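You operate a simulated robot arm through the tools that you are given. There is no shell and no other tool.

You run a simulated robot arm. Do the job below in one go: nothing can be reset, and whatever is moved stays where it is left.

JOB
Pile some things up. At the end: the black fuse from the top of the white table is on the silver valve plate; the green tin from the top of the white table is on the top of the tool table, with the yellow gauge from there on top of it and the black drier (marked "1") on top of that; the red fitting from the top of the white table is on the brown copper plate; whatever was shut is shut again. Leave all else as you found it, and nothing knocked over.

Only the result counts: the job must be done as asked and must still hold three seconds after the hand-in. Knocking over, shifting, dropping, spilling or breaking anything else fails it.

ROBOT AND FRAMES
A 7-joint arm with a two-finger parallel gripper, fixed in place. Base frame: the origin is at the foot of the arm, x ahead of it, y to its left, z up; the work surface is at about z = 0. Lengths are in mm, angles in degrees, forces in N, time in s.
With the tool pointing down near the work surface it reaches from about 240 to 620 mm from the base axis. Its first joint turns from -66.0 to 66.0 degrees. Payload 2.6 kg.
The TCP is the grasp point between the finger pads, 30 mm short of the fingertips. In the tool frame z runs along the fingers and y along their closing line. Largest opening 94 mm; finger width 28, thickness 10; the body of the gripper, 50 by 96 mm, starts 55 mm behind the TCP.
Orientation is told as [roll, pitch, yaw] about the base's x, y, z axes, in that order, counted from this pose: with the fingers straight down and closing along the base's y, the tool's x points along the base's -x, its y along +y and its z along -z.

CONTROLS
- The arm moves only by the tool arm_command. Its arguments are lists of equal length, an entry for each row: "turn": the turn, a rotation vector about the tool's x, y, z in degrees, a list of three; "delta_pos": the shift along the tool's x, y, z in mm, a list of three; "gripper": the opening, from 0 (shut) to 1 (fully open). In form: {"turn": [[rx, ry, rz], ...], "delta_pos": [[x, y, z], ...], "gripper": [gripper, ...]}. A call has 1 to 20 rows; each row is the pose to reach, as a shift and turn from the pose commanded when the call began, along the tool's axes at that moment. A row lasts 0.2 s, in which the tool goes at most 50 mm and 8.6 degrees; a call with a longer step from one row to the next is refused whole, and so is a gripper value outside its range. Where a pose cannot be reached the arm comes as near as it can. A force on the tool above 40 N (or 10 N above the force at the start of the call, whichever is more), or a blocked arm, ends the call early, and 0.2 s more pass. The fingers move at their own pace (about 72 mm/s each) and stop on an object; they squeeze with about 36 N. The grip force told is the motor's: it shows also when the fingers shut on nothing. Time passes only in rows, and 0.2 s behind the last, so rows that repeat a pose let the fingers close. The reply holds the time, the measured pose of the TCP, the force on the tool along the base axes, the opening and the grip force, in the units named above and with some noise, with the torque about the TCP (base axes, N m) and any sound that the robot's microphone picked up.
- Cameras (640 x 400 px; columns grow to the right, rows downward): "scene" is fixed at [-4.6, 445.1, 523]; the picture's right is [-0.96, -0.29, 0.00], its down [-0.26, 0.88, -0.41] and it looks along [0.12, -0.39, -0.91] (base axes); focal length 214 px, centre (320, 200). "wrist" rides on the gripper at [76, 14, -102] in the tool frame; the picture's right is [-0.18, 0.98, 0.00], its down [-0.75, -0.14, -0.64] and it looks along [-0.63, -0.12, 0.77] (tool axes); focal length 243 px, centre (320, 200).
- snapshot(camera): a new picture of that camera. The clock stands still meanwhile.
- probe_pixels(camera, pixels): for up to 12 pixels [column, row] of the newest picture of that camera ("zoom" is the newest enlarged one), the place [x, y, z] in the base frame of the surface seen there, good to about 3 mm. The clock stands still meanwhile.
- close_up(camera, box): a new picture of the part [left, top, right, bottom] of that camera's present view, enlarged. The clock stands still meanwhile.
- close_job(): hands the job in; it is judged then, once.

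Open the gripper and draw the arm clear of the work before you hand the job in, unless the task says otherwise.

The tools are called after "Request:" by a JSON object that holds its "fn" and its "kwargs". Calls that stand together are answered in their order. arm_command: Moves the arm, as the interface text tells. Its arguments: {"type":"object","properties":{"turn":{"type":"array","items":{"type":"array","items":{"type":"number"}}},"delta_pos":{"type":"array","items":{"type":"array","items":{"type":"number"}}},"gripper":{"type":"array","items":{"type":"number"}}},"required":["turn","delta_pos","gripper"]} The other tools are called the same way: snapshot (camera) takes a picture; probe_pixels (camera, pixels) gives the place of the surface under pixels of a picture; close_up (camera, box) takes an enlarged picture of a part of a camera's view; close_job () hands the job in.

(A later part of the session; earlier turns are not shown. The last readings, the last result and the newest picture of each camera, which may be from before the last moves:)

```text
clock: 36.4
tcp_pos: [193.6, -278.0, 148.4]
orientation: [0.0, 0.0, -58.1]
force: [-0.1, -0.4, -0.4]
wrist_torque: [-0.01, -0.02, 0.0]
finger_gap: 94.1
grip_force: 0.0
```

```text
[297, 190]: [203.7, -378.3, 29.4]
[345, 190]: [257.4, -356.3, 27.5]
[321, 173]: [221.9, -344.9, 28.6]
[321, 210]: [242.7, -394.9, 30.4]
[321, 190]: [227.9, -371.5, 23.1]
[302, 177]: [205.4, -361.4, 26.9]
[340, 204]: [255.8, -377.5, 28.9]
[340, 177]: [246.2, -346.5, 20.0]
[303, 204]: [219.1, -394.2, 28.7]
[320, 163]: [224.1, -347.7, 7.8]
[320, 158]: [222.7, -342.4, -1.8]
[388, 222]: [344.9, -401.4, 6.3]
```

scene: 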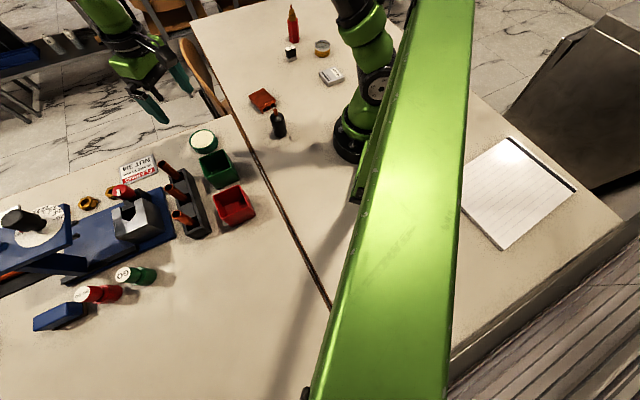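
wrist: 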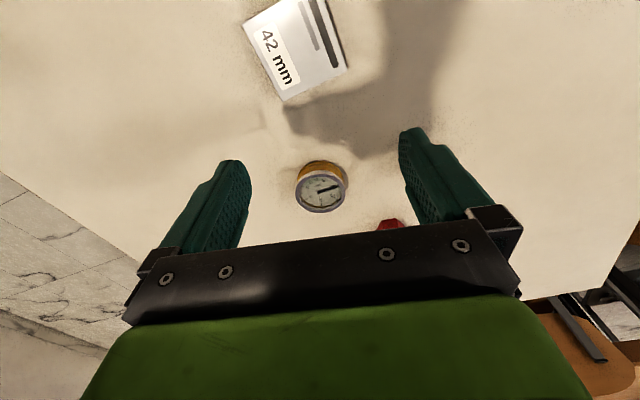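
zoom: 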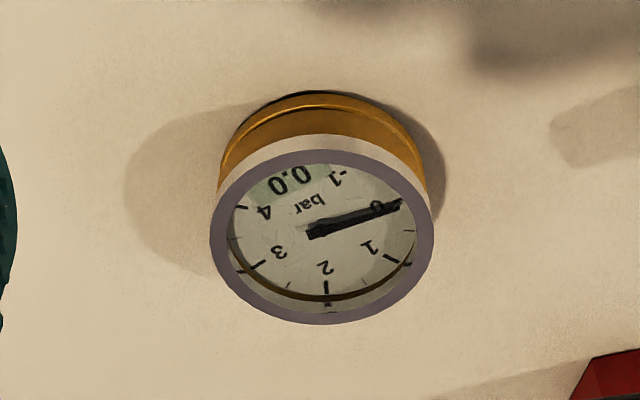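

The gauge is ≈58 mm wide, rim top z≈29, centre ≈(231.5,-369.3). I move above it to z≈90.

Request:
{"fn": "arm_command", "kwargs": {"turn": [[0, 0, 0], [0, 0, 0], [0, 0, 0], [0, 0, 0]], "delta_pos": [[-30, -5, 10], [-60, -10, 25], [-90, -15, 45], [-97.5, -16, 58]], "gripper": [1, 1, 1, 1]}}

Request:
{"fn": "snapshot", "kwargs": {"camera": "wrist"}}

```text
clock: 37.4
tcp_pos: [231.3, -370.2, 90.5]
orientation: [-0.1, 0.0, -58.0]
force: [-0.7, 0.1, -0.3]
wrist_torque: [0.02, 0.0, 0.0]
finger_gap: 94.2
grip_force: 0.0
```

```text
taken
```

wrist: 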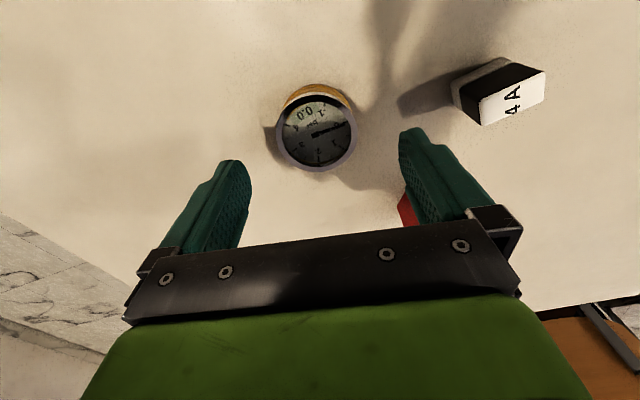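

Request:
{"fn": "probe_pixels", "kwargs": {"camera": "wrist", "pixels": [[279, 132], [353, 132], [316, 98], [316, 168], [316, 132], [291, 108], [342, 157], [341, 106], [290, 157], [300, 130], [330, 145], [405, 210]]}}

Request:
{"fn": "close_up", "kwargs": {"camera": "wrist", "box": [250, 60, 440, 240]}}

```text
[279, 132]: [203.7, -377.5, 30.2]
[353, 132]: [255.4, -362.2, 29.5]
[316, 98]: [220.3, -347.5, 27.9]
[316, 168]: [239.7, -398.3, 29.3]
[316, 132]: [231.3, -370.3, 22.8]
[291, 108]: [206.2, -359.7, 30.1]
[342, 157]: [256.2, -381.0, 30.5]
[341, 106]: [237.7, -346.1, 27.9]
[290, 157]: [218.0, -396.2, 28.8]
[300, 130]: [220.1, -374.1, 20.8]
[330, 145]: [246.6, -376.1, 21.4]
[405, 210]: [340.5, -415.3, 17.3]
```

```text
2.22 times, centred on (345, 150) of wrist
```

zoom: 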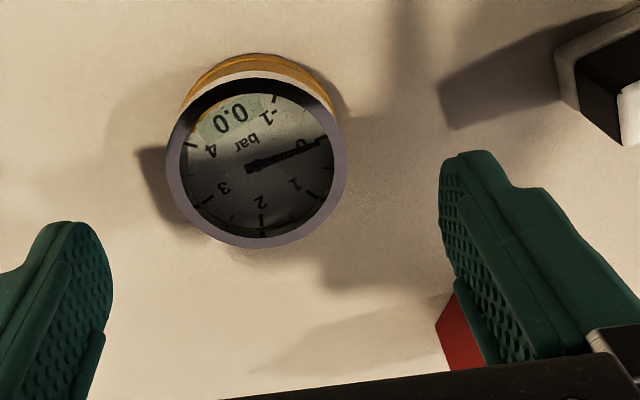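

The TCP is centred over the gauge within about 1 mm; the red fitting is >60 mm from the right finger. I descend to z≈32 and close.

Request:
{"fn": "arm_command", "kwargs": {"turn": [[0, 0, 0], [0, 0, 0], [0, 0, 0], [0, 0, 0], [0, 0, 0]], "delta_pos": [[0, 0, 20], [0, 0, 38], [0, 0, 50], [0, 0, 56], [0, 0, 58.5]], "gripper": [1, 1, 1, 1, 1]}}

Request:
{"fn": "arm_command", "kwargs": {"turn": [[0, 0, 0], [0, 0, 0], [0, 0, 0], [0, 0, 0], [0, 0, 0], [0, 0, 0]], "delta_pos": [[0, 0, 0], [0, 0, 0], [0, 0, 0], [0, 0, 0], [0, 0, 0], [0, 0, 0]], "gripper": [0.75, 0.5, 0.25, 0, 0, 0]}}

Request:
{"fn": "snapshot", "kwargs": {"camera": "wrist"}}

```text
clock: 38.6
tcp_pos: [231.4, -370.1, 32.4]
orientation: [0.0, -0.1, -58.0]
force: [-0.2, 0.8, -0.1]
wrist_torque: [-0.03, 0.01, -0.02]
finger_gap: 93.9
grip_force: 0.0
```

```text
clock: 40.0
tcp_pos: [231.1, -370.0, 32.6]
orientation: [0.0, 0.0, -58.0]
force: [0.4, 0.0, 0.8]
wrist_torque: [-0.07, 0.0, 0.0]
finger_gap: 56.6
grip_force: 35.7
```

```text
taken
```

wrist: 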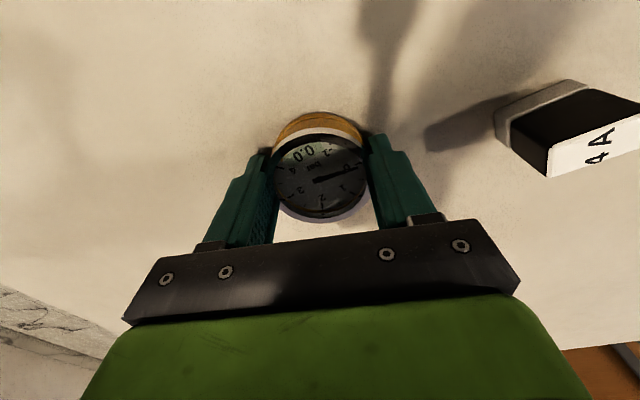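

The gauge is held (gap 56.6 mm, 35.7 N). I lift slowly first, then up to z≈150, and check it stays.

Request:
{"fn": "arm_command", "kwargs": {"turn": [[0, 0, 0], [0, 0, 0], [0, 0, 0], [0, 0, 0], [0, 0, 0], [0, 0, 0], [0, 0, 0], [0, 0, 0], [0, 0, 0], [0, 0, 0], [0, 0, 0]], "delta_pos": [[0, 0, -1], [0, 0, -3], [0, 0, -6], [0, 0, -12], [0, 0, -22], [0, 0, -36], [0, 0, -52], [0, 0, -70], [0, 0, -88], [0, 0, -102], [0, 0, -112]], "gripper": [0, 0, 0, 0, 0, 0, 0, 0, 0, 0, 0]}}

Request:
{"fn": "snapshot", "kwargs": {"camera": "wrist"}}

```text
clock: 42.4
tcp_pos: [230.4, -370.4, 145.1]
orientation: [-0.1, -0.1, -58.0]
force: [-0.9, 1.3, -2.2]
wrist_torque: [0.01, -0.04, 0.0]
finger_gap: 56.5
grip_force: 35.6
```

```text
taken
```

wrist: 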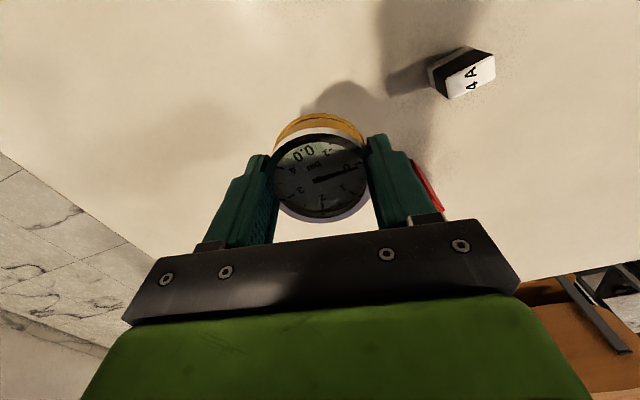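

The gauge is lifted and steady. I carry it in a smooth ramp to above the tin at (442,143.6), turning back to yaw 0.

Request:
{"fn": "arm_command", "kwargs": {"turn": [[0, 0, -0.5], [0, 0, -1.7], [0, 0, -3.8], [0, 0, -6.4], [0, 0, -9.6], [0, 0, -13], [0, 0, -16.8], [0, 0, -20.6], [0, 0, -24.4], [0, 0, -28.1], [0, 0, -31.9], [0, 0, -35.7], [0, 0, -39.4], [0, 0, -43], [0, 0, -46.4], [0, 0, -49.6], [0, 0, -52.5], [0, 0, -54.8], [0, 0, -56.7], [0, 0, -58]], "delta_pos": [[2.6, 3.6, 0], [9.7, 13.6, 0], [21, 29.4, 0], [35.6, 49.7, 0], [53.4, 74.5, 0], [72.8, 101.7, 0], [93.9, 131, 0], [114.9, 160.4, 0], [136, 189.8, 0], [157, 219.1, 0], [178, 248.5, 0], [199.1, 277.9, 0], [220.1, 307.2, 0], [240.2, 335.2, 0], [259, 361.4, 0], [276.8, 386.3, 0], [292.9, 408.9, 0], [305.9, 427, 0], [316.6, 441.9, 0], [323.7, 451.8, 0]], "gripper": [0, 0, 0, 0, 0, 0, 0, 0, 0, 0, 0, 0, 0, 0, 0, 0, 0, 0, 0, 0]}}

Request:
{"fn": "snapshot", "kwargs": {"camera": "wrist"}}

Request:
{"fn": "snapshot", "kwargs": {"camera": "scene"}}

```text
clock: 46.6
tcp_pos: [443.0, 144.6, 143.9]
orientation: [0.0, 0.0, 0.0]
force: [0.1, -0.2, -1.8]
wrist_torque: [0.0, 0.02, 0.0]
finger_gap: 56.7
grip_force: 36.1
```

```text
taken
```

wrist: 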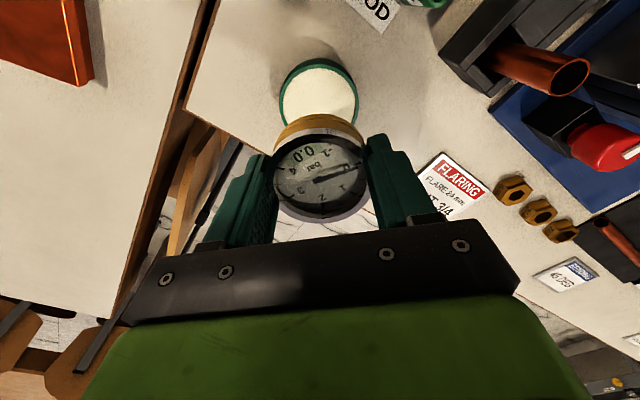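

```text
taken
```

scene: 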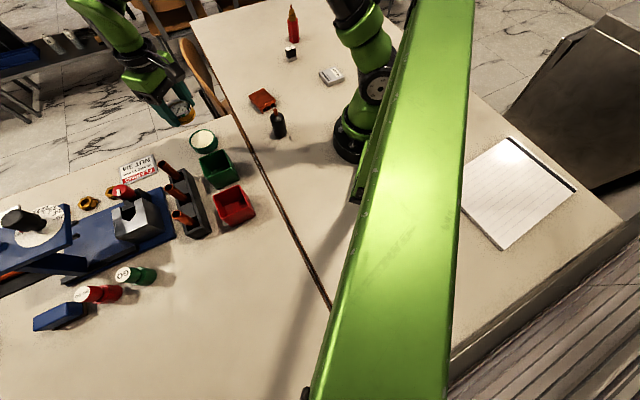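

I check where the held gauge is relative to the TCP by probing its bezel, before lowering.

Request:
{"fn": "probe_pixels", "kwargs": {"camera": "wrist", "pixels": [[320, 133], [320, 218], [278, 190], [364, 190], [290, 150], [350, 208], [352, 150], [290, 208], [318, 70], [318, 110]]}}

Request:
{"fn": "close_up", "kwargs": {"camera": "wrist", "box": [240, 40, 400, 230]}}

```text
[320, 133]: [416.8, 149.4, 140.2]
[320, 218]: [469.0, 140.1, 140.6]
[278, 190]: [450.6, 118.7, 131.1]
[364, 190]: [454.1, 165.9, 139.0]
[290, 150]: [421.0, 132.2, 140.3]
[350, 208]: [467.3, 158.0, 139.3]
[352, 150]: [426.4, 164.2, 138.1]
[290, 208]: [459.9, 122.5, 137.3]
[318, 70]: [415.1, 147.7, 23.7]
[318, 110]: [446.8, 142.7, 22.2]
```

```text
2.11 times, centred on (320, 135) of wrist
```

zoom: 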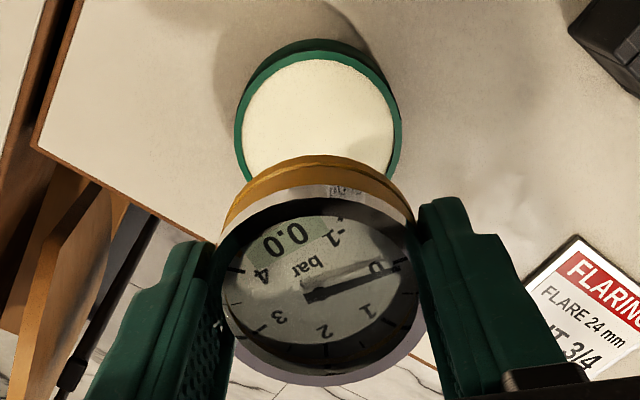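

The gauge centre is ≈(443.3,144.4), tin centre (442,143.6): a shift of ~1 mm. I lower to about 2–3 mm above the tin (TCP z≈61).

Request:
{"fn": "arm_command", "kwargs": {"turn": [[0, 0, 0], [0, 0, 0], [0, 0, 0], [0, 0, 0], [0, 0, 0], [0, 0, 0], [0, 0, 0], [0, 0, 0]], "delta_pos": [[1.2, -0.8, 10], [1.2, -0.8, 25], [1.2, -0.8, 42], [1.2, -0.8, 58], [1.2, -0.8, 70], [1.2, -0.8, 78], [1.2, -0.8, 81], [1.2, -0.8, 82]], "gripper": [0, 0, 0, 0, 0, 0, 0, 0]}}

Request:
{"fn": "snapshot", "kwargs": {"camera": "wrist"}}

Request:
{"fn": "close_up", "kwargs": {"camera": "scene", "box": [130, 70, 260, 180]}}

```text
clock: 48.4
tcp_pos: [441.0, 142.5, 62.3]
orientation: [0.0, 0.0, 0.0]
force: [0.4, 0.1, -2.0]
wrist_torque: [0.0, -0.02, -0.01]
finger_gap: 57.0
grip_force: 36.0
```

```text
taken
```

wrist: 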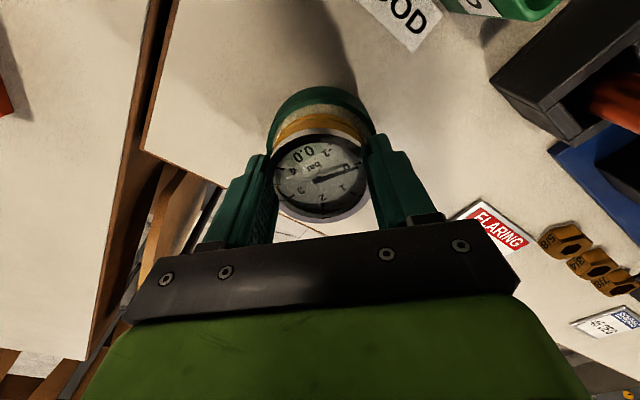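

```text
3.64 times, centred on (195, 125) of scene
```

zoom: 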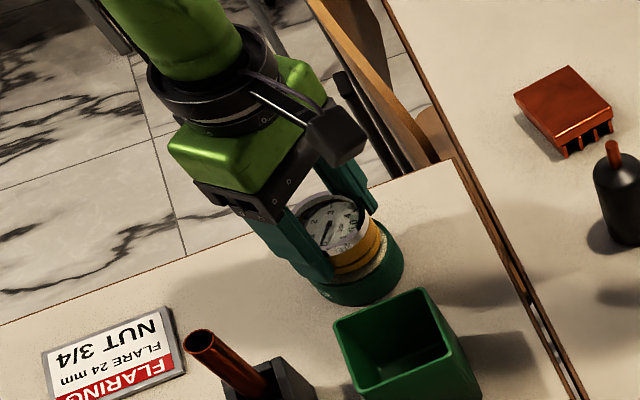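

The gauge sits right above the tin. I lower in small steps watching for the force to turn upward.

Request:
{"fn": "arm_command", "kwargs": {"turn": [[0, 0, 0], [0, 0, 0], [0, 0, 0], [0, 0, 0]], "delta_pos": [[0, 0, 0.7], [0, 0, 1.4], [0, 0, 2], [0, 0, 2]], "gripper": [0, 0, 0, 0]}}

```text
clock: 49.4
tcp_pos: [441.8, 142.2, 60.7]
orientation: [0.0, 0.0, 0.1]
force: [0.4, 1.0, -1.7]
wrist_torque: [-0.02, 0.02, -0.04]
finger_gap: 57.0
grip_force: 35.5
```

Request:
{"fn": "arm_command", "kwargs": {"turn": [[0, 0, 0], [0, 0, 0], [0, 0, 0], [0, 0, 0]], "delta_pos": [[0, 0, 0.5], [0, 0, 1], [0, 0, 1.5], [0, 0, 1.5]], "gripper": [0, 0, 0, 0]}}

```text
clock: 50.4
tcp_pos: [441.4, 143.1, 59.2]
orientation: [-0.1, 0.0, -0.1]
force: [-0.4, 0.0, -1.9]
wrist_torque: [0.02, 0.0, 0.02]
finger_gap: 56.7
grip_force: 35.9
```

Request:
{"fn": "arm_command", "kwargs": {"turn": [[0, 0, 0], [0, 0, 0], [0, 0, 0], [0, 0, 0]], "delta_pos": [[0, 0, 0.5], [0, 0, 1], [0, 0, 1.5], [0, 0, 1.5]], "gripper": [0, 0, 0, 0]}}

```text
clock: 51.4
tcp_pos: [442.2, 143.7, 59.1]
orientation: [0.0, -0.1, -0.2]
force: [-7.1, -3.3, 20.9]
wrist_torque: [-0.09, 0.33, -0.03]
finger_gap: 56.9
grip_force: 36.3
```

Contact at 21 N; I back off 1 mm to unload before releasing.

Request:
{"fn": "arm_command", "kwargs": {"turn": [[0, 0, 0], [0, 0, 0]], "delta_pos": [[0, 0, -0.8], [0, 0, -0.8]], "gripper": [0, 0]}}

```text
clock: 52.0
tcp_pos: [442.2, 144.0, 58.7]
orientation: [0.0, -0.1, 0.0]
force: [-0.7, -0.3, 16.3]
wrist_torque: [0.0, 0.2, -0.03]
finger_gap: 56.8
grip_force: 35.9
```

Request:
{"fn": "arm_command", "kwargs": {"turn": [[0, 0, 0], [0, 0, 0]], "delta_pos": [[0, 0, -0.6], [0, 0, -0.6]], "gripper": [0, 0]}}

```text
clock: 52.6
tcp_pos: [440.6, 142.8, 59.8]
orientation: [0.0, 0.0, 0.1]
force: [3.3, 1.3, 7.9]
wrist_torque: [0.12, -0.12, -0.04]
finger_gap: 56.8
grip_force: 35.4
```

Contact is down to ~8 N. I open and rise straight up, then inspect the pile.

Request:
{"fn": "arm_command", "kwargs": {"turn": [[0, 0, 0], [0, 0, 0], [0, 0, 0], [0, 0, 0], [0, 0, 0], [0, 0, 0], [0, 0, 0], [0, 0, 0]], "delta_pos": [[0, 0, 0], [0, 0, 0], [0, 0, 0], [0, 0, -10], [0, 0, -30], [0, 0, -60], [0, 0, -95], [0, 0, -120]], "gripper": [0.7, 0.9, 1, 1, 1, 1, 1, 1]}}

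Request:
{"fn": "snapshot", "kwargs": {"camera": "wrist"}}

Request:
{"fn": "close_up", "kwargs": {"camera": "scene", "box": [130, 70, 260, 180]}}

```text
clock: 54.4
tcp_pos: [443.0, 142.4, 178.8]
orientation: [0.0, 0.0, 0.1]
force: [0.0, 0.1, -0.4]
wrist_torque: [0.0, 0.0, 0.01]
finger_gap: 93.8
grip_force: 0.0
```

```text
taken
```

wrist: 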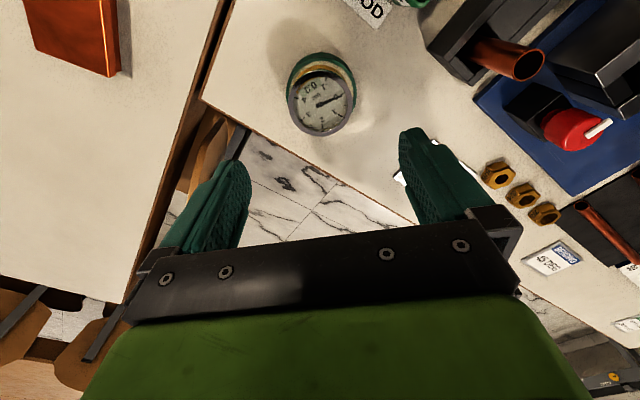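

```text
3.64 times, centred on (195, 125) of scene
```

zoom: 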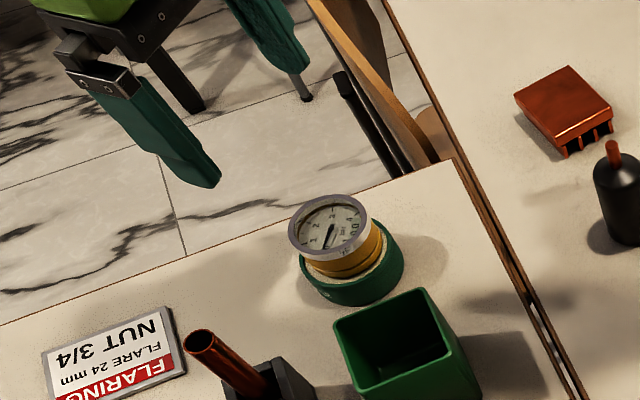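

The gauge rests on the tin, but I want to verify it is level and centred; I zoom and probe bezel heights.

Request:
{"fn": "close_up", "kwargs": {"camera": "wrist", "box": [270, 40, 370, 150]}}

Request:
{"fn": "probe_pixels", "kwargs": {"camera": "wrist", "pixels": [[289, 103], [352, 103], [320, 74], [320, 134], [320, 108], [298, 82], [343, 126], [345, 82], [298, 126], [318, 54], [294, 68], [350, 72]]}}

```text
3.64 times, centred on (320, 95) of wrist
```

zoom: 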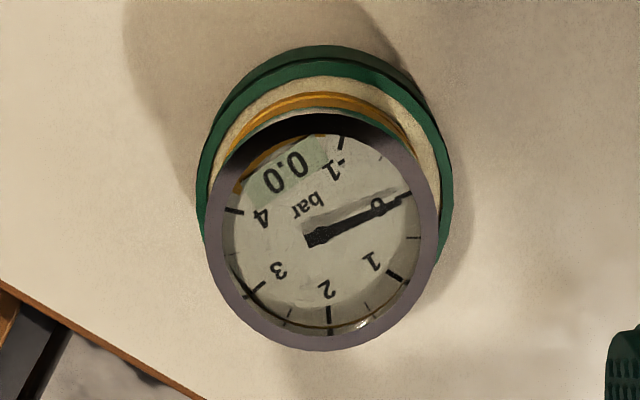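

```text
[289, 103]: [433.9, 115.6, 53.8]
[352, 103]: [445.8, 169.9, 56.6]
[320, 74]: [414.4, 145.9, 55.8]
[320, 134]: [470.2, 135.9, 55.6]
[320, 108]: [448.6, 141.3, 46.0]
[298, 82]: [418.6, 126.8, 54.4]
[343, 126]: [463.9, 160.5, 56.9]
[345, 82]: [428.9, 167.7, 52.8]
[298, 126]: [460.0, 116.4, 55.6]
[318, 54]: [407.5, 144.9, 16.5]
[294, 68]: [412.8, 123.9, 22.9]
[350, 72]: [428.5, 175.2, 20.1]
```

The bezel is level (z≈55 all round), centred at (442,142.4). Now the drier: I move above it at z≈170 with yaw 0 to measure it.

Request:
{"fn": "arm_command", "kwargs": {"turn": [[0, 0, 0], [0, 0, 0], [0, 0, 0], [0, 0, 0], [0, 0, 0], [0, 0, 0], [0, 0, 0]], "delta_pos": [[28, -14.5, 1], [56, -29, 2], [84, -43.5, 3], [112, -58, 4], [140, -72.5, 5], [168, -87, 7], [196, -102, 9]], "gripper": [1, 1, 1, 1, 1, 1, 1]}}

Request:
{"fn": "snapshot", "kwargs": {"camera": "wrist"}}

Request:
{"fn": "snapshot", "kwargs": {"camera": "scene"}}

```text
clock: 56.0
tcp_pos: [245.7, 39.9, 169.5]
orientation: [0.0, 0.0, 0.0]
force: [-0.5, -0.8, -0.6]
wrist_torque: [0.01, 0.01, -0.01]
finger_gap: 93.9
grip_force: 0.0
```

```text
taken
```

wrist: 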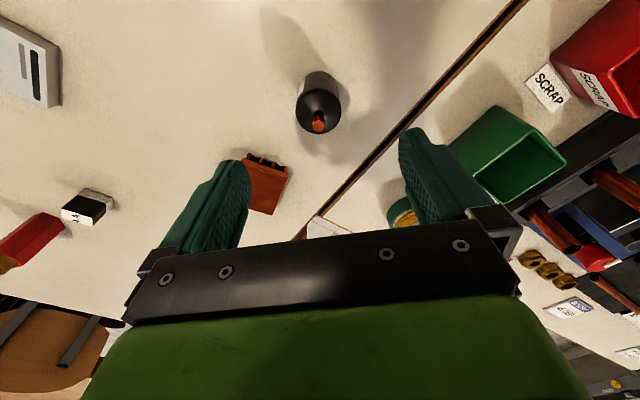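

```text
taken
```

scene: 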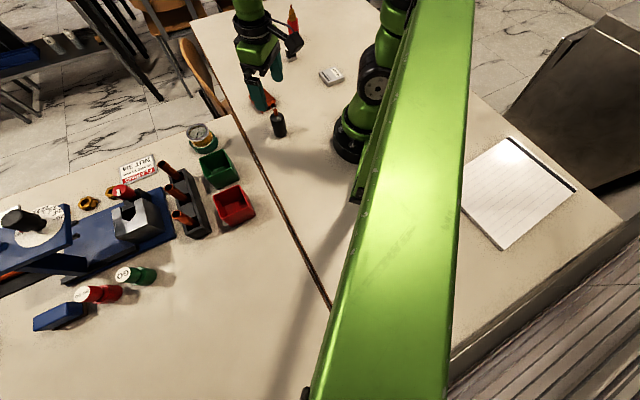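

Request:
{"fn": "close_up", "kwargs": {"camera": "wrist", "box": [270, 50, 370, 150]}}

Request:
{"fn": "probe_pixels", "kwargs": {"camera": "wrist", "pixels": [[318, 120], [318, 131], [300, 108], [338, 108], [319, 92], [308, 128], [330, 128], [303, 80], [338, 82], [319, 80], [318, 112]]}}

```text
4.00 times, centred on (320, 100) of wrist
```

zoom: 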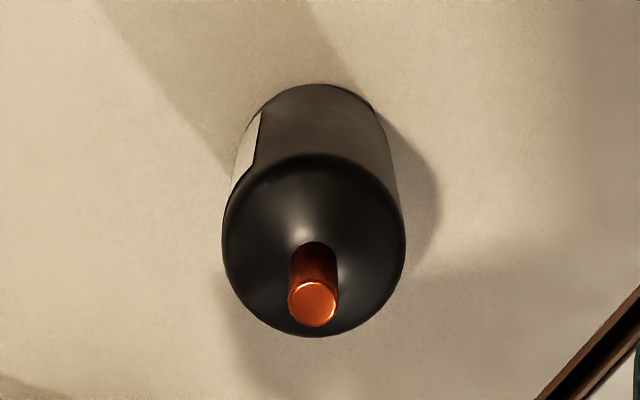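

```text
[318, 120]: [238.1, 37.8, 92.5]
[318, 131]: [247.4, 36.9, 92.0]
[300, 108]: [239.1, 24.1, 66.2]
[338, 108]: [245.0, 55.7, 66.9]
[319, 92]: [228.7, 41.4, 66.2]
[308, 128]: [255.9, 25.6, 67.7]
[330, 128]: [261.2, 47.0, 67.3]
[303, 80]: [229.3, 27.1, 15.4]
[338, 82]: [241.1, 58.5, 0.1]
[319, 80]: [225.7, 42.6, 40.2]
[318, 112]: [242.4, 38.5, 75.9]
```

Drier axis ≈(244,38.5), diameter ~38, shoulder z≈66, copper stub top z≈92. I descend around it to TCP z≈48 (tips at 18, gripper body at 103, above the stub).

Request:
{"fn": "arm_command", "kwargs": {"turn": [[0, 0, 0], [0, 0, 0], [0, 0, 0], [0, 0, 0], [0, 0, 0], [0, 0, 0], [0, 0, 0]], "delta_pos": [[1.7, -1.4, 25], [1.7, -1.4, 50], [1.7, -1.4, 72], [1.7, -1.4, 92], [1.7, -1.4, 108], [1.7, -1.4, 117], [1.7, -1.4, 121]], "gripper": [1, 1, 1, 1, 1, 1, 1]}}

Request:
{"fn": "snapshot", "kwargs": {"camera": "wrist"}}

```text
clock: 57.6
tcp_pos: [244.8, 39.9, 47.8]
orientation: [0.0, 0.0, 0.0]
force: [0.4, 0.2, 0.6]
wrist_torque: [-0.01, 0.01, -0.01]
finger_gap: 94.0
grip_force: 0.0
```

```text
taken
```

wrist: 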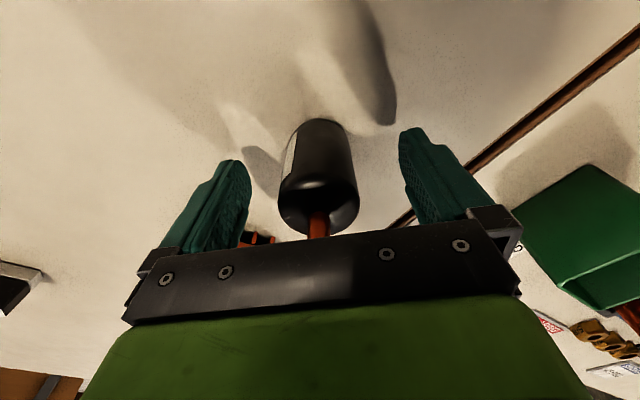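

The drier is centred between the fingers. I close gently.

Request:
{"fn": "arm_command", "kwargs": {"turn": [[0, 0, 0], [0, 0, 0], [0, 0, 0], [0, 0, 0], [0, 0, 0], [0, 0, 0], [0, 0, 0], [0, 0, 0]], "delta_pos": [[0, 0, 0], [0, 0, 0], [0, 0, 0], [0, 0, 0], [0, 0, 0], [0, 0, 0], [0, 0, 0], [0, 0, 0]], "gripper": [0.8, 0.65, 0.52, 0.44, 0.38, 0, 0, 0]}}

Request:
{"fn": "snapshot", "kwargs": {"camera": "wrist"}}

```text
clock: 59.4
tcp_pos: [244.2, 38.8, 49.0]
orientation: [0.0, 0.0, -0.1]
force: [-0.3, -0.7, 7.2]
wrist_torque: [-0.11, 0.07, -0.02]
finger_gap: 38.5
grip_force: 36.7
```

```text
taken
```

wrist: 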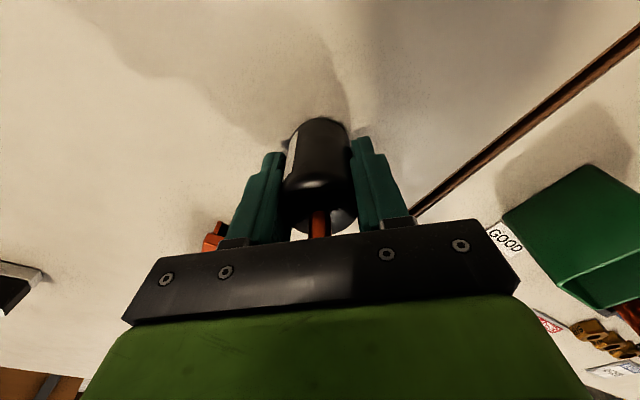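

Held at 38.5 mm. I lift slowly, first a few millimetres, then to z≈190.

Request:
{"fn": "arm_command", "kwargs": {"turn": [[0, 0, 0], [0, 0, 0], [0, 0, 0], [0, 0, 0], [0, 0, 0], [0, 0, 0], [0, 0, 0], [0, 0, 0], [0, 0, 0], [0, 0, 0], [0, 0, 0], [0, 0, 0]], "delta_pos": [[0, 0, -1], [0, 0, -3], [0, 0, -6], [0, 0, -12], [0, 0, -22], [0, 0, -36], [0, 0, -52], [0, 0, -72], [0, 0, -92], [0, 0, -112], [0, 0, -128], [0, 0, -138]], "gripper": [0, 0, 0, 0, 0, 0, 0, 0, 0, 0, 0, 0]}}

Request:
{"fn": "snapshot", "kwargs": {"camera": "wrist"}}

Request:
{"fn": "close_up", "kwargs": {"camera": "scene", "box": [180, 20, 340, 150]}}

```text
clock: 62.0
tcp_pos: [243.6, 38.8, 187.0]
orientation: [0.0, 0.2, 0.0]
force: [-0.2, 0.3, -2.1]
wrist_torque: [-0.01, -0.05, 0.0]
finger_gap: 38.9
grip_force: 36.0
```

```text
taken
```

wrist: 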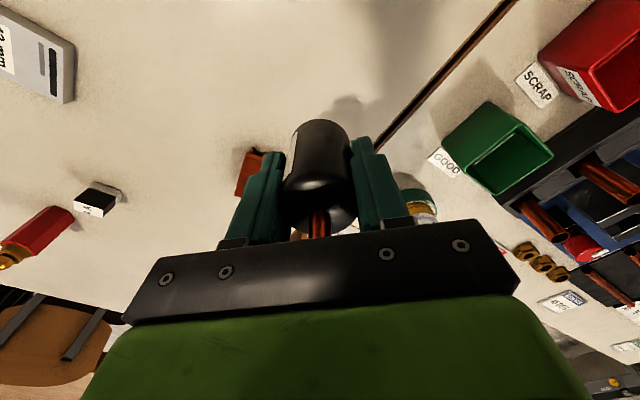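

```text
3.08 times, centred on (260, 85) of scene
```

zoom: 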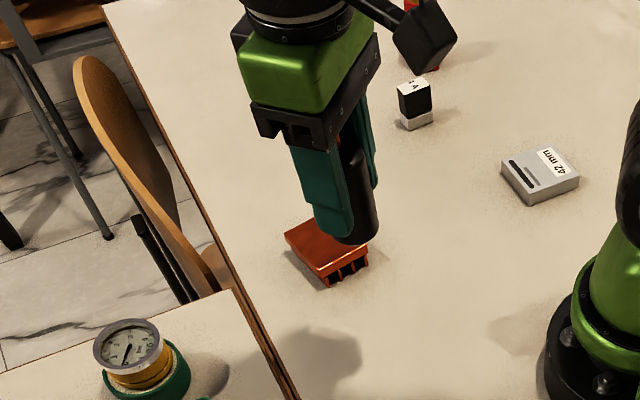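

The drier is held firmly upright. I carry it smoothly to above the gauge at (442,142.4), keeping z≈187.

Request:
{"fn": "arm_command", "kwargs": {"turn": [[0, 0, 0], [0, 0, 0], [0, 0, 0], [0, 0, 0], [0, 0, 0], [0, 0, 0], [0, 0, 0], [0, 0, 0], [0, 0, 0], [0, 0, 0], [0, 0, 0], [0, 0, 0], [0, 0, 0]], "delta_pos": [[-4, 2.1, 0], [-13.9, 7.3, 0], [-29.8, 15.5, 0], [-49.6, 25.9, 0], [-71.4, 37.3, 0], [-95.2, 49.7, 0], [-119, 62.2, 0], [-142.8, 74.6, 0], [-162.7, 85, 0], [-178.6, 93.2, 0], [-190.5, 99.5, 0], [-198.4, 103.6, 0], [-198.4, 103.6, 0]], "gripper": [0, 0, 0, 0, 0, 0, 0, 0, 0, 0, 0, 0, 0]}}

Request:
{"fn": "snapshot", "kwargs": {"camera": "wrist"}}

Request:
{"fn": "close_up", "kwargs": {"camera": "scene", "box": [120, 40, 260, 180]}}

```text
clock: 64.8
tcp_pos: [442.2, 142.7, 186.5]
orientation: [0.0, 0.0, 0.0]
force: [0.4, -1.0, -2.7]
wrist_torque: [0.02, -0.03, 0.0]
finger_gap: 38.7
grip_force: 36.2
```

```text
taken
```

wrist: 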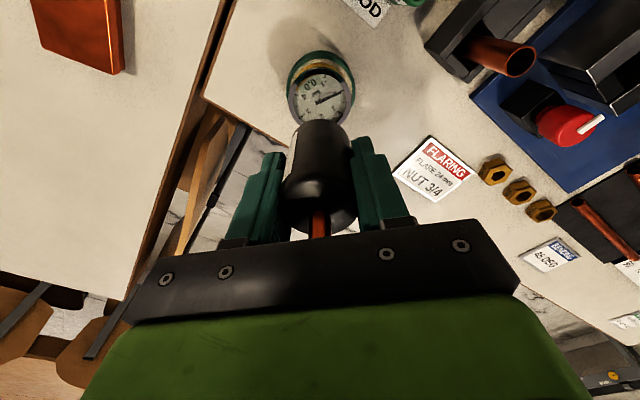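

```text
2.86 times, centred on (190, 110) of scene
```

zoom: 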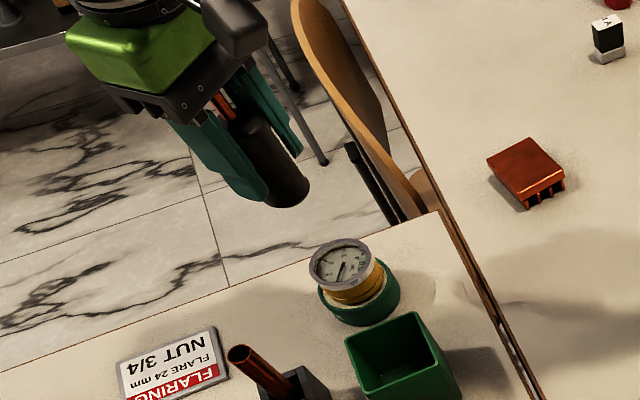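

I check the held drier's offset from the TCP by probing its near wall, shoulder and stub.

Request:
{"fn": "probe_pixels", "kwargs": {"camera": "wrist", "pixels": [[320, 125], [320, 140], [320, 160], [320, 180], [318, 212], [300, 160], [342, 160], [300, 215], [340, 215], [320, 122]]}}

Request:
{"fn": "close_up", "kwargs": {"camera": "wrist", "box": [260, 40, 380, 240]}}

```text
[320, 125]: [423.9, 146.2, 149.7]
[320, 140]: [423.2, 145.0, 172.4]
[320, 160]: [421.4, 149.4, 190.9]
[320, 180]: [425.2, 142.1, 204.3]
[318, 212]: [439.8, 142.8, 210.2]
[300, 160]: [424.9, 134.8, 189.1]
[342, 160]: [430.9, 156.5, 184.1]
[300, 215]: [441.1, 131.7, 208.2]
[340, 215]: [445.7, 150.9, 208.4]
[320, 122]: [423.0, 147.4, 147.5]
```

```text
2.00 times, centred on (320, 140) of wrist
```

zoom: 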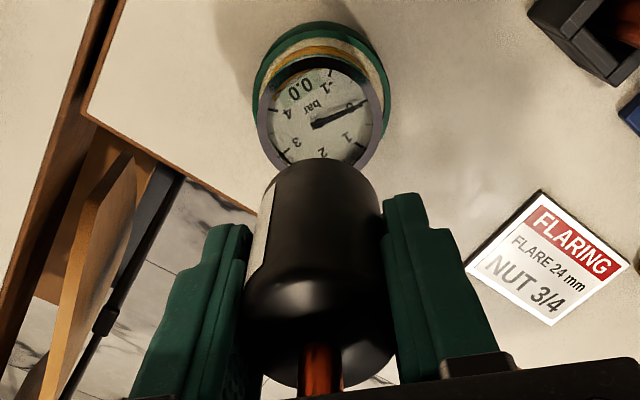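

The drier's wall is vertical at x≈423, so its axis (442.3,142.7) lines up with the gauge centre (442,142.4). I lower to TCP z≈112 and look before the slow part.

Request:
{"fn": "arm_command", "kwargs": {"turn": [[0, 0, 0], [0, 0, 0], [0, 0, 0], [0, 0, 0], [0, 0, 0], [0, 0, 0], [0, 0, 0], [0, 0, 0]], "delta_pos": [[0, 0, 8], [0, 0, 20], [0, 0, 35], [0, 0, 50], [0, 0, 62], [0, 0, 70], [0, 0, 74], [0, 0, 75]], "gripper": [0, 0, 0, 0, 0, 0, 0, 0]}}

Request:
{"fn": "snapshot", "kwargs": {"camera": "wrist"}}

Request:
{"fn": "close_up", "kwargs": {"camera": "scene", "box": [140, 60, 260, 170]}}

```text
clock: 66.6
tcp_pos: [442.0, 143.4, 110.7]
orientation: [0.0, 0.0, 0.0]
force: [-0.7, 0.0, -1.6]
wrist_torque: [0.0, 0.02, 0.02]
finger_gap: 38.6
grip_force: 36.1
```

```text
taken
```

wrist: 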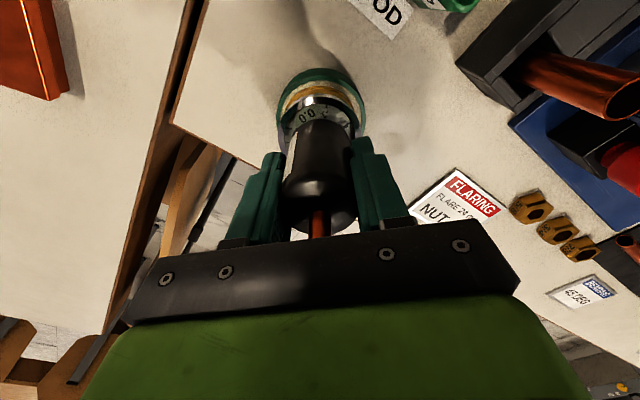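

```text
3.64 times, centred on (200, 115) of scene
```

zoom: 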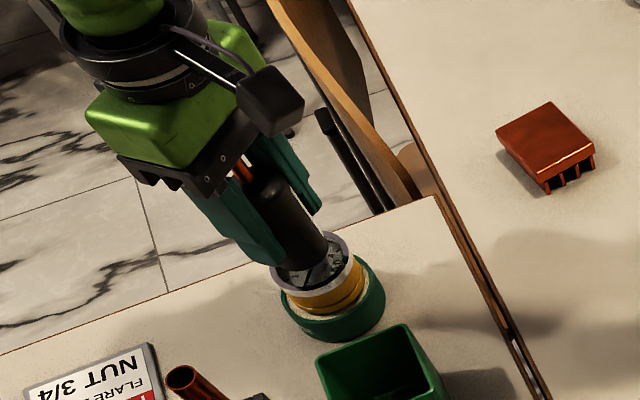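

Aligned over the gauge face. I descend 5 mm, then go on in ~1.5 mm calls, watching the force.

Request:
{"fn": "arm_command", "kwargs": {"turn": [[0, 0, 0], [0, 0, 0], [0, 0, 0], [0, 0, 0], [0, 0, 0], [0, 0, 0]], "delta_pos": [[0, 0, 1], [0, 0, 2], [0, 0, 3], [0, 0, 4], [0, 0, 5], [0, 0, 5]], "gripper": [0, 0, 0, 0, 0, 0]}}

```text
clock: 68.0
tcp_pos: [443.3, 143.1, 106.6]
orientation: [0.1, -0.1, 0.0]
force: [0.3, -0.8, -2.5]
wrist_torque: [-0.01, 0.0, -0.01]
finger_gap: 38.5
grip_force: 36.0
```

Request:
{"fn": "arm_command", "kwargs": {"turn": [[0, 0, 0], [0, 0, 0], [0, 0, 0], [0, 0, 0], [0, 0, 0]], "delta_pos": [[0, 0, 0.7], [0, 0, 1.4], [0, 0, 2.1], [0, 0, 2.5], [0, 0, 2.5]], "gripper": [0, 0, 0, 0, 0]}}

```text
clock: 69.2
tcp_pos: [443.2, 144.2, 104.2]
orientation: [0.0, 0.0, 0.0]
force: [0.3, -0.4, -2.1]
wrist_torque: [-0.02, 0.02, 0.02]
finger_gap: 38.8
grip_force: 36.3
```

No contact yet at z≈104. I zoom the wrist view to check the drier's centring relative to the bezel before going in.

Request:
{"fn": "close_up", "kwargs": {"camera": "wrist", "box": [260, 60, 380, 180]}}

Request:
{"fn": "close_up", "kwargs": {"camera": "scene", "box": [170, 95, 230, 155]}}

```text
3.33 times, centred on (320, 120) of wrist
```

zoom: 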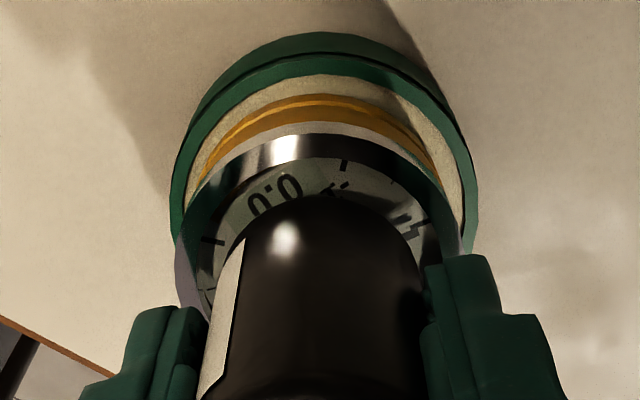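

```text
6.67 times, centred on (200, 125) of scene
```

zoom: 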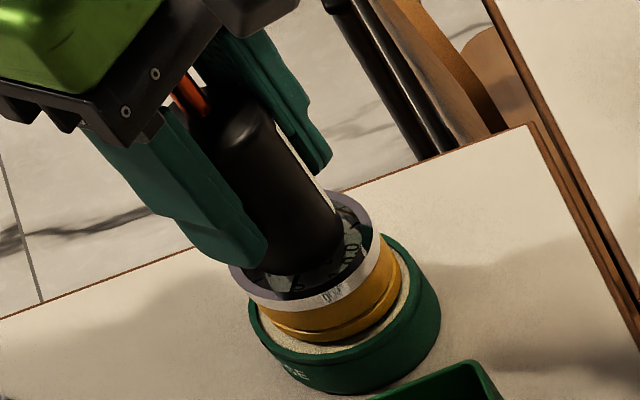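

The drier's bottom appears within ~1 mm of the bezel's centre in both views. I continue lowering in small steps.

Request:
{"fn": "arm_command", "kwargs": {"turn": [[0, 0, 0], [0, 0, 0], [0, 0, 0], [0, 0, 0], [0, 0, 0]], "delta_pos": [[0.5, -0.5, 0.7], [1, -1, 1.4], [1, -1, 2.1], [1, -1, 2.5], [1, -1, 2.5]], "gripper": [0, 0, 0, 0, 0]}}

```text
clock: 70.4
tcp_pos: [441.5, 142.5, 104.0]
orientation: [0.0, -0.2, 0.0]
force: [-3.4, 1.3, 24.9]
wrist_torque: [0.04, 0.25, -0.11]
finger_gap: 38.5
grip_force: 36.1
```

Contact at 25 N with the drier's bottom at ≈55.6, i.e. bezel level, load centred within ~4 mm. I back off to unload before release.

Request:
{"fn": "arm_command", "kwargs": {"turn": [[0, 0, 0], [0, 0, 0]], "delta_pos": [[0, 0, -1], [0, 0, -1]], "gripper": [0, 0]}}

Request:
{"fn": "close_up", "kwargs": {"camera": "wrist", "box": [260, 60, 380, 180]}}

Request:
{"fn": "close_up", "kwargs": {"camera": "scene", "box": [170, 95, 230, 155]}}

```text
clock: 71.0
tcp_pos: [442.4, 142.8, 104.0]
orientation: [0.1, -0.2, 0.0]
force: [3.5, 4.1, 21.0]
wrist_torque: [0.27, -0.09, -0.01]
finger_gap: 38.5
grip_force: 35.7
```

```text
3.33 times, centred on (320, 120) of wrist
```

zoom: 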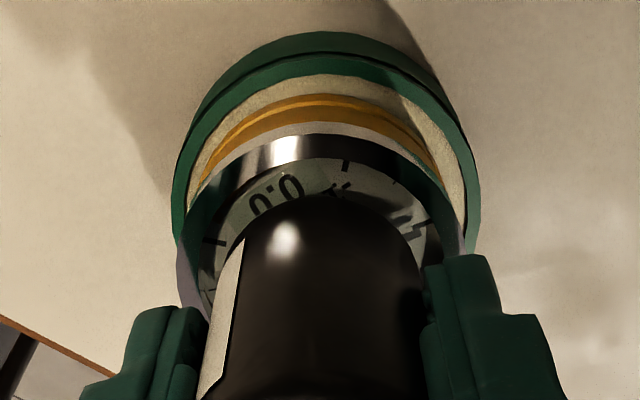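

```text
6.67 times, centred on (200, 125) of scene
```

zoom: 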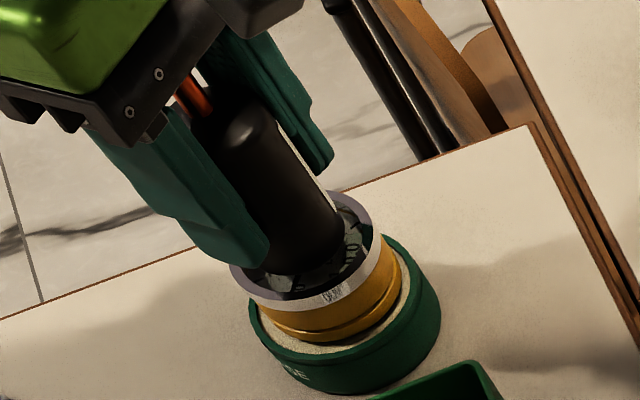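

Still 21 N, so I back off a bit more.

Request:
{"fn": "arm_command", "kwargs": {"turn": [[0, 0, 0], [0, 0, 0], [0, 0, 0]], "delta_pos": [[0, 0, -0.7], [0, 0, -0.7], [0, 0, -0.7]], "gripper": [0, 0, 0]}}

```text
clock: 71.8
tcp_pos: [441.2, 142.5, 104.4]
orientation: [0.0, -0.1, 0.0]
force: [5.1, 2.3, 12.4]
wrist_torque: [0.19, -0.36, -0.02]
finger_gap: 38.9
grip_force: 36.3
```

Request:
{"fn": "arm_command", "kwargs": {"turn": [[0, 0, 0], [0, 0, 0], [0, 0, 0]], "delta_pos": [[0, 0, -0.5], [0, 0, -0.5], [0, 0, -0.5]], "gripper": [0, 0, 0]}}

```text
clock: 72.6
tcp_pos: [441.7, 142.4, 104.2]
orientation: [-0.1, 0.1, 0.0]
force: [2.7, -0.5, 7.4]
wrist_torque: [-0.03, -0.3, 0.02]
finger_gap: 38.3
grip_force: 35.8
```

Load is ~7 N. I open just slightly (to ~50 mm) so that the fingers could still catch the drier, then look.

Request:
{"fn": "arm_command", "kwargs": {"turn": [[0, 0, 0], [0, 0, 0], [0, 0, 0], [0, 0, 0]], "delta_pos": [[0, 0, 0], [0, 0, 0], [0, 0, 0], [0, 0, 0]], "gripper": [0.45, 0.5, 0.55, 0.55]}}

Request:
{"fn": "snapshot", "kwargs": {"camera": "wrist"}}

Request:
{"fn": "close_up", "kwargs": {"camera": "scene", "box": [170, 95, 230, 155]}}

```text
clock: 73.6
tcp_pos: [442.0, 141.5, 103.9]
orientation: [-0.1, 0.0, 0.0]
force: [0.1, -0.1, -0.1]
wrist_torque: [-0.02, -0.01, 0.0]
finger_gap: 52.0
grip_force: 0.0
```

```text
taken
```

wrist: 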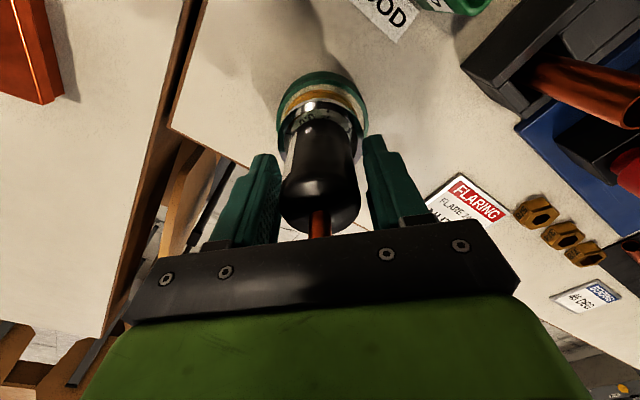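

```text
6.67 times, centred on (200, 125) of scene
```

zoom: 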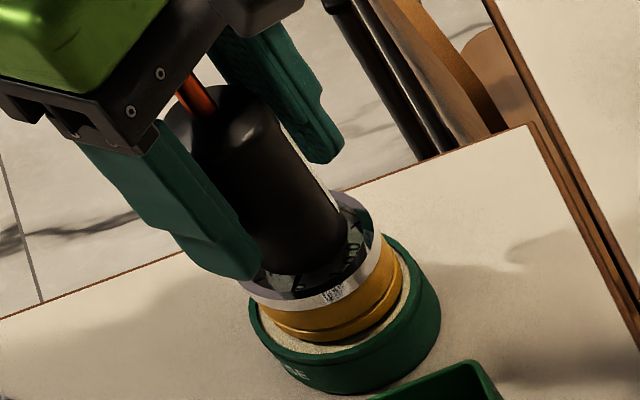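

It stands free. I probe its shoulder and wall to check it's upright and at what height it sits.

Request:
{"fn": "probe_pixels", "kwargs": {"camera": "wrist", "pixels": [[320, 125], [320, 140], [320, 160], [318, 215], [300, 215], [342, 215], [320, 185], [305, 200], [335, 200], [320, 106]]}}

```text
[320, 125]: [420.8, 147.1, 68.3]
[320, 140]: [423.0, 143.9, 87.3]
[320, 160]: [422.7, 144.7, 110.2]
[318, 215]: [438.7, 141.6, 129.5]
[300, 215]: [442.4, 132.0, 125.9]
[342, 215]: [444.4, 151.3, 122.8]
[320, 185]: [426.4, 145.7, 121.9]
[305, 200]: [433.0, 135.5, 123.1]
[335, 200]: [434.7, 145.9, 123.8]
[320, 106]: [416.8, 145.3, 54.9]
```

It stands upright with its base at bezel level. I open fully and rise straight up to z≈230.

Request:
{"fn": "arm_command", "kwargs": {"turn": [[0, 0, 0], [0, 0, 0], [0, 0, 0], [0, 0, 0], [0, 0, 0], [0, 0, 0], [0, 0, 0], [0, 0, 0], [0, 0, 0]], "delta_pos": [[0, 0, 0], [0, 0, 0], [0, 0, -8], [0, 0, -22], [0, 0, -42], [0, 0, -66], [0, 0, -92], [0, 0, -118], [0, 0, -135]], "gripper": [0.8, 1, 1, 1, 1, 1, 1, 1, 1]}}

Request:
{"fn": "snapshot", "kwargs": {"camera": "wrist"}}

Request:
{"fn": "snapshot", "kwargs": {"camera": "scene"}}

Request:
{"fn": "close_up", "kwargs": {"camera": "scene", "box": [150, 80, 250, 170]}}

```text
clock: 75.6
tcp_pos: [440.9, 141.9, 239.8]
orientation: [0.0, -0.1, 0.1]
force: [-0.9, 0.0, -0.7]
wrist_torque: [-0.01, 0.0, 0.0]
finger_gap: 94.1
grip_force: 0.0
```

```text
taken
```

wrist: 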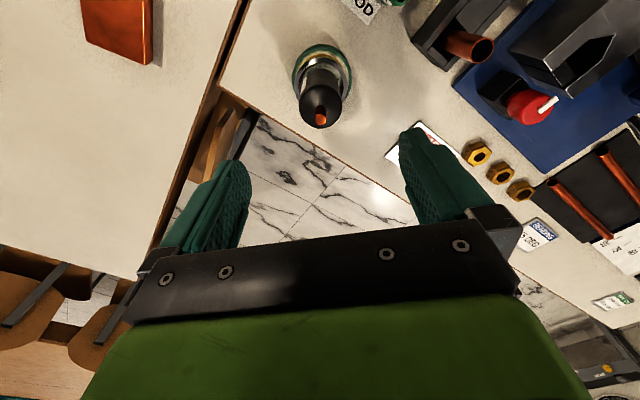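

```text
taken
```

scene: 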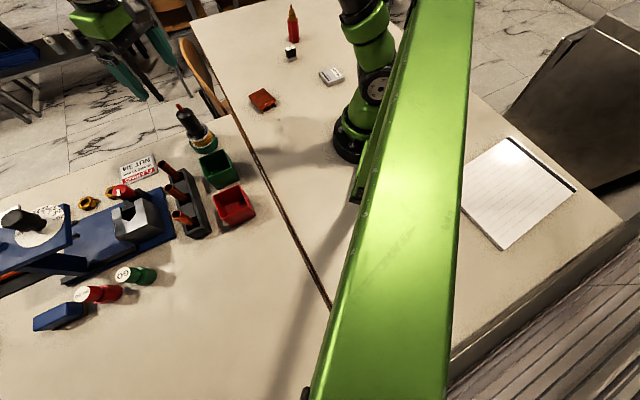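

```text
4.44 times, centred on (200, 125) of scene
```

zoom: 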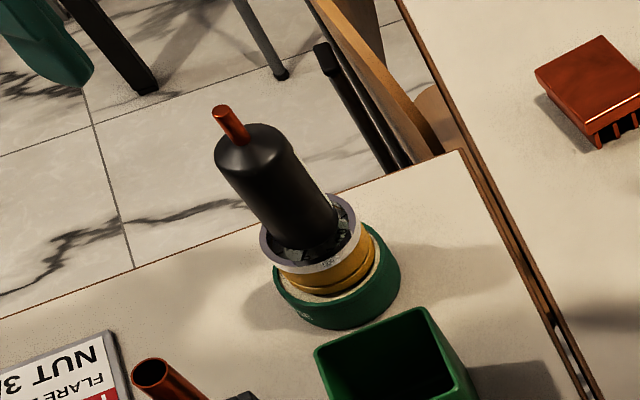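

The pile tin–gauge–drier stands vertically. Next, the fuse: I move to a viewing pose near (252,-232,150), turning to yaw -42, keeping high while leaving the pile.

Request:
{"fn": "arm_command", "kwargs": {"turn": [[0, 0, 3], [0, 0, 6], [0, 0, 9], [0, 0, 12], [0, 0, 15], [0, 0, 18], [0, 0, 21], [0, 0, 24], [0, 0, 27], [0, 0, 30], [0, 0, 33], [0, 0, 36], [0, 0, 39], [0, 0, 42]], "delta_pos": [[13.5, -26.7, 0], [27, -53.4, 0], [40.5, -80, 0], [54, -106.9, 0], [67.5, -133.6, 9], [81, -160, 18], [94.5, -187, 27], [108, -213.7, 36], [121.5, -240, 45], [135, -267, 54], [148.5, -293.9, 63], [162, -320.6, 72], [175.5, -347, 81], [189, -374, 90]], "gripper": [1, 1, 1, 1, 1, 1, 1, 1, 1, 1, 1, 1, 1, 1]}}

Request:
{"fn": "snapshot", "kwargs": {"camera": "wrist"}}

```text
clock: 78.6
tcp_pos: [252.0, -231.7, 148.7]
orientation: [0.0, -0.1, -42.0]
force: [-0.1, 0.2, 0.4]
wrist_torque: [-0.02, 0.0, 0.01]
finger_gap: 93.8
grip_force: 0.0
```

```text
taken
```

wrist: 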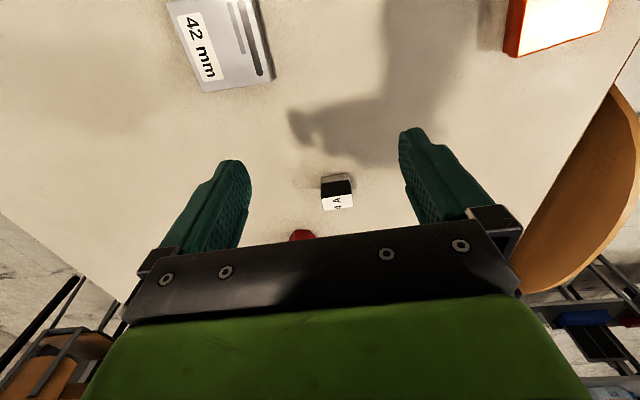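

Request:
{"fn": "close_up", "kwargs": {"camera": "wrist", "box": [290, 150, 380, 240]}}

Request:
{"fn": "probe_pixels", "kwargs": {"camera": "wrist", "pixels": [[323, 197], [351, 195], [326, 209], [352, 207], [338, 203], [336, 186], [321, 176], [350, 174], [335, 177], [318, 190], [356, 188]]}}

Request:
{"fn": "close_up", "kwargs": {"camera": "wrist", "box": [150, 0, 300, 110]}}

```text
4.44 times, centred on (335, 195) of wrist
```

zoom: 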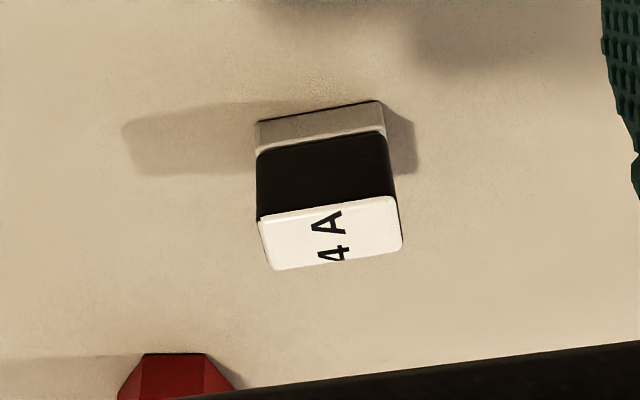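

```text
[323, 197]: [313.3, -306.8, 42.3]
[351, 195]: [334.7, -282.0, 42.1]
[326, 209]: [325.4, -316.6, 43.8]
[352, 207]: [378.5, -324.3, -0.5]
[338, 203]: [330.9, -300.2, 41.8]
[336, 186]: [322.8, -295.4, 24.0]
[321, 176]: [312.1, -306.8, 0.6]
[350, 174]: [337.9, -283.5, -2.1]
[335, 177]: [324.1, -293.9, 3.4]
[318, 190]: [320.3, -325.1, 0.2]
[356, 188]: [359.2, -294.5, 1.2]
```

```text
3.64 times, centred on (225, 55) of wrist
```

zoom: 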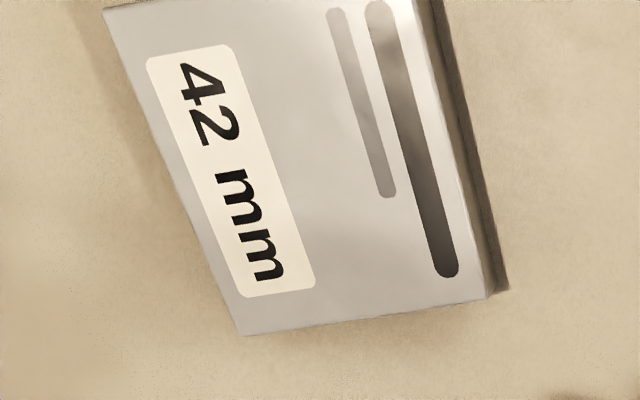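

The fuse top is ≈34×20 mm, long side at ≈49° in the base frame, top z≈42. Before picking, I back off 40 mm and rise 60 mm to see the whole silver plate.

Request:
{"fn": "arm_command", "kwargs": {"turn": [[0, 0, 0], [0, 0, 0]], "delta_pos": [[20, 0, -30], [40, 0, -60]], "gripper": [1, 1]}}

Request:
{"fn": "snapshot", "kwargs": {"camera": "wrist"}}

```text
clock: 79.2
tcp_pos: [222.9, -204.9, 209.8]
orientation: [0.1, -0.1, -42.0]
force: [0.4, -0.5, -0.7]
wrist_torque: [0.01, 0.01, -0.04]
finger_gap: 94.1
grip_force: 0.2
```

```text
taken
```

wrist: 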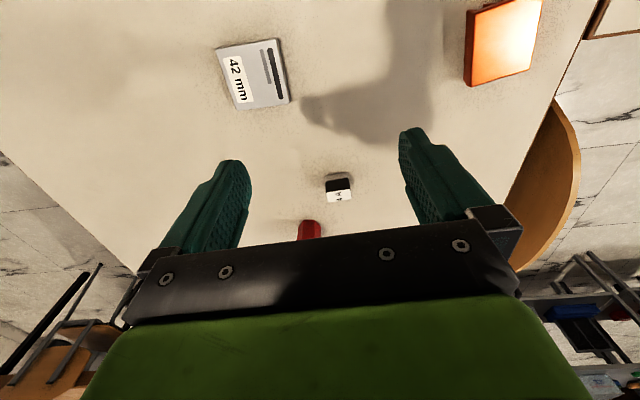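

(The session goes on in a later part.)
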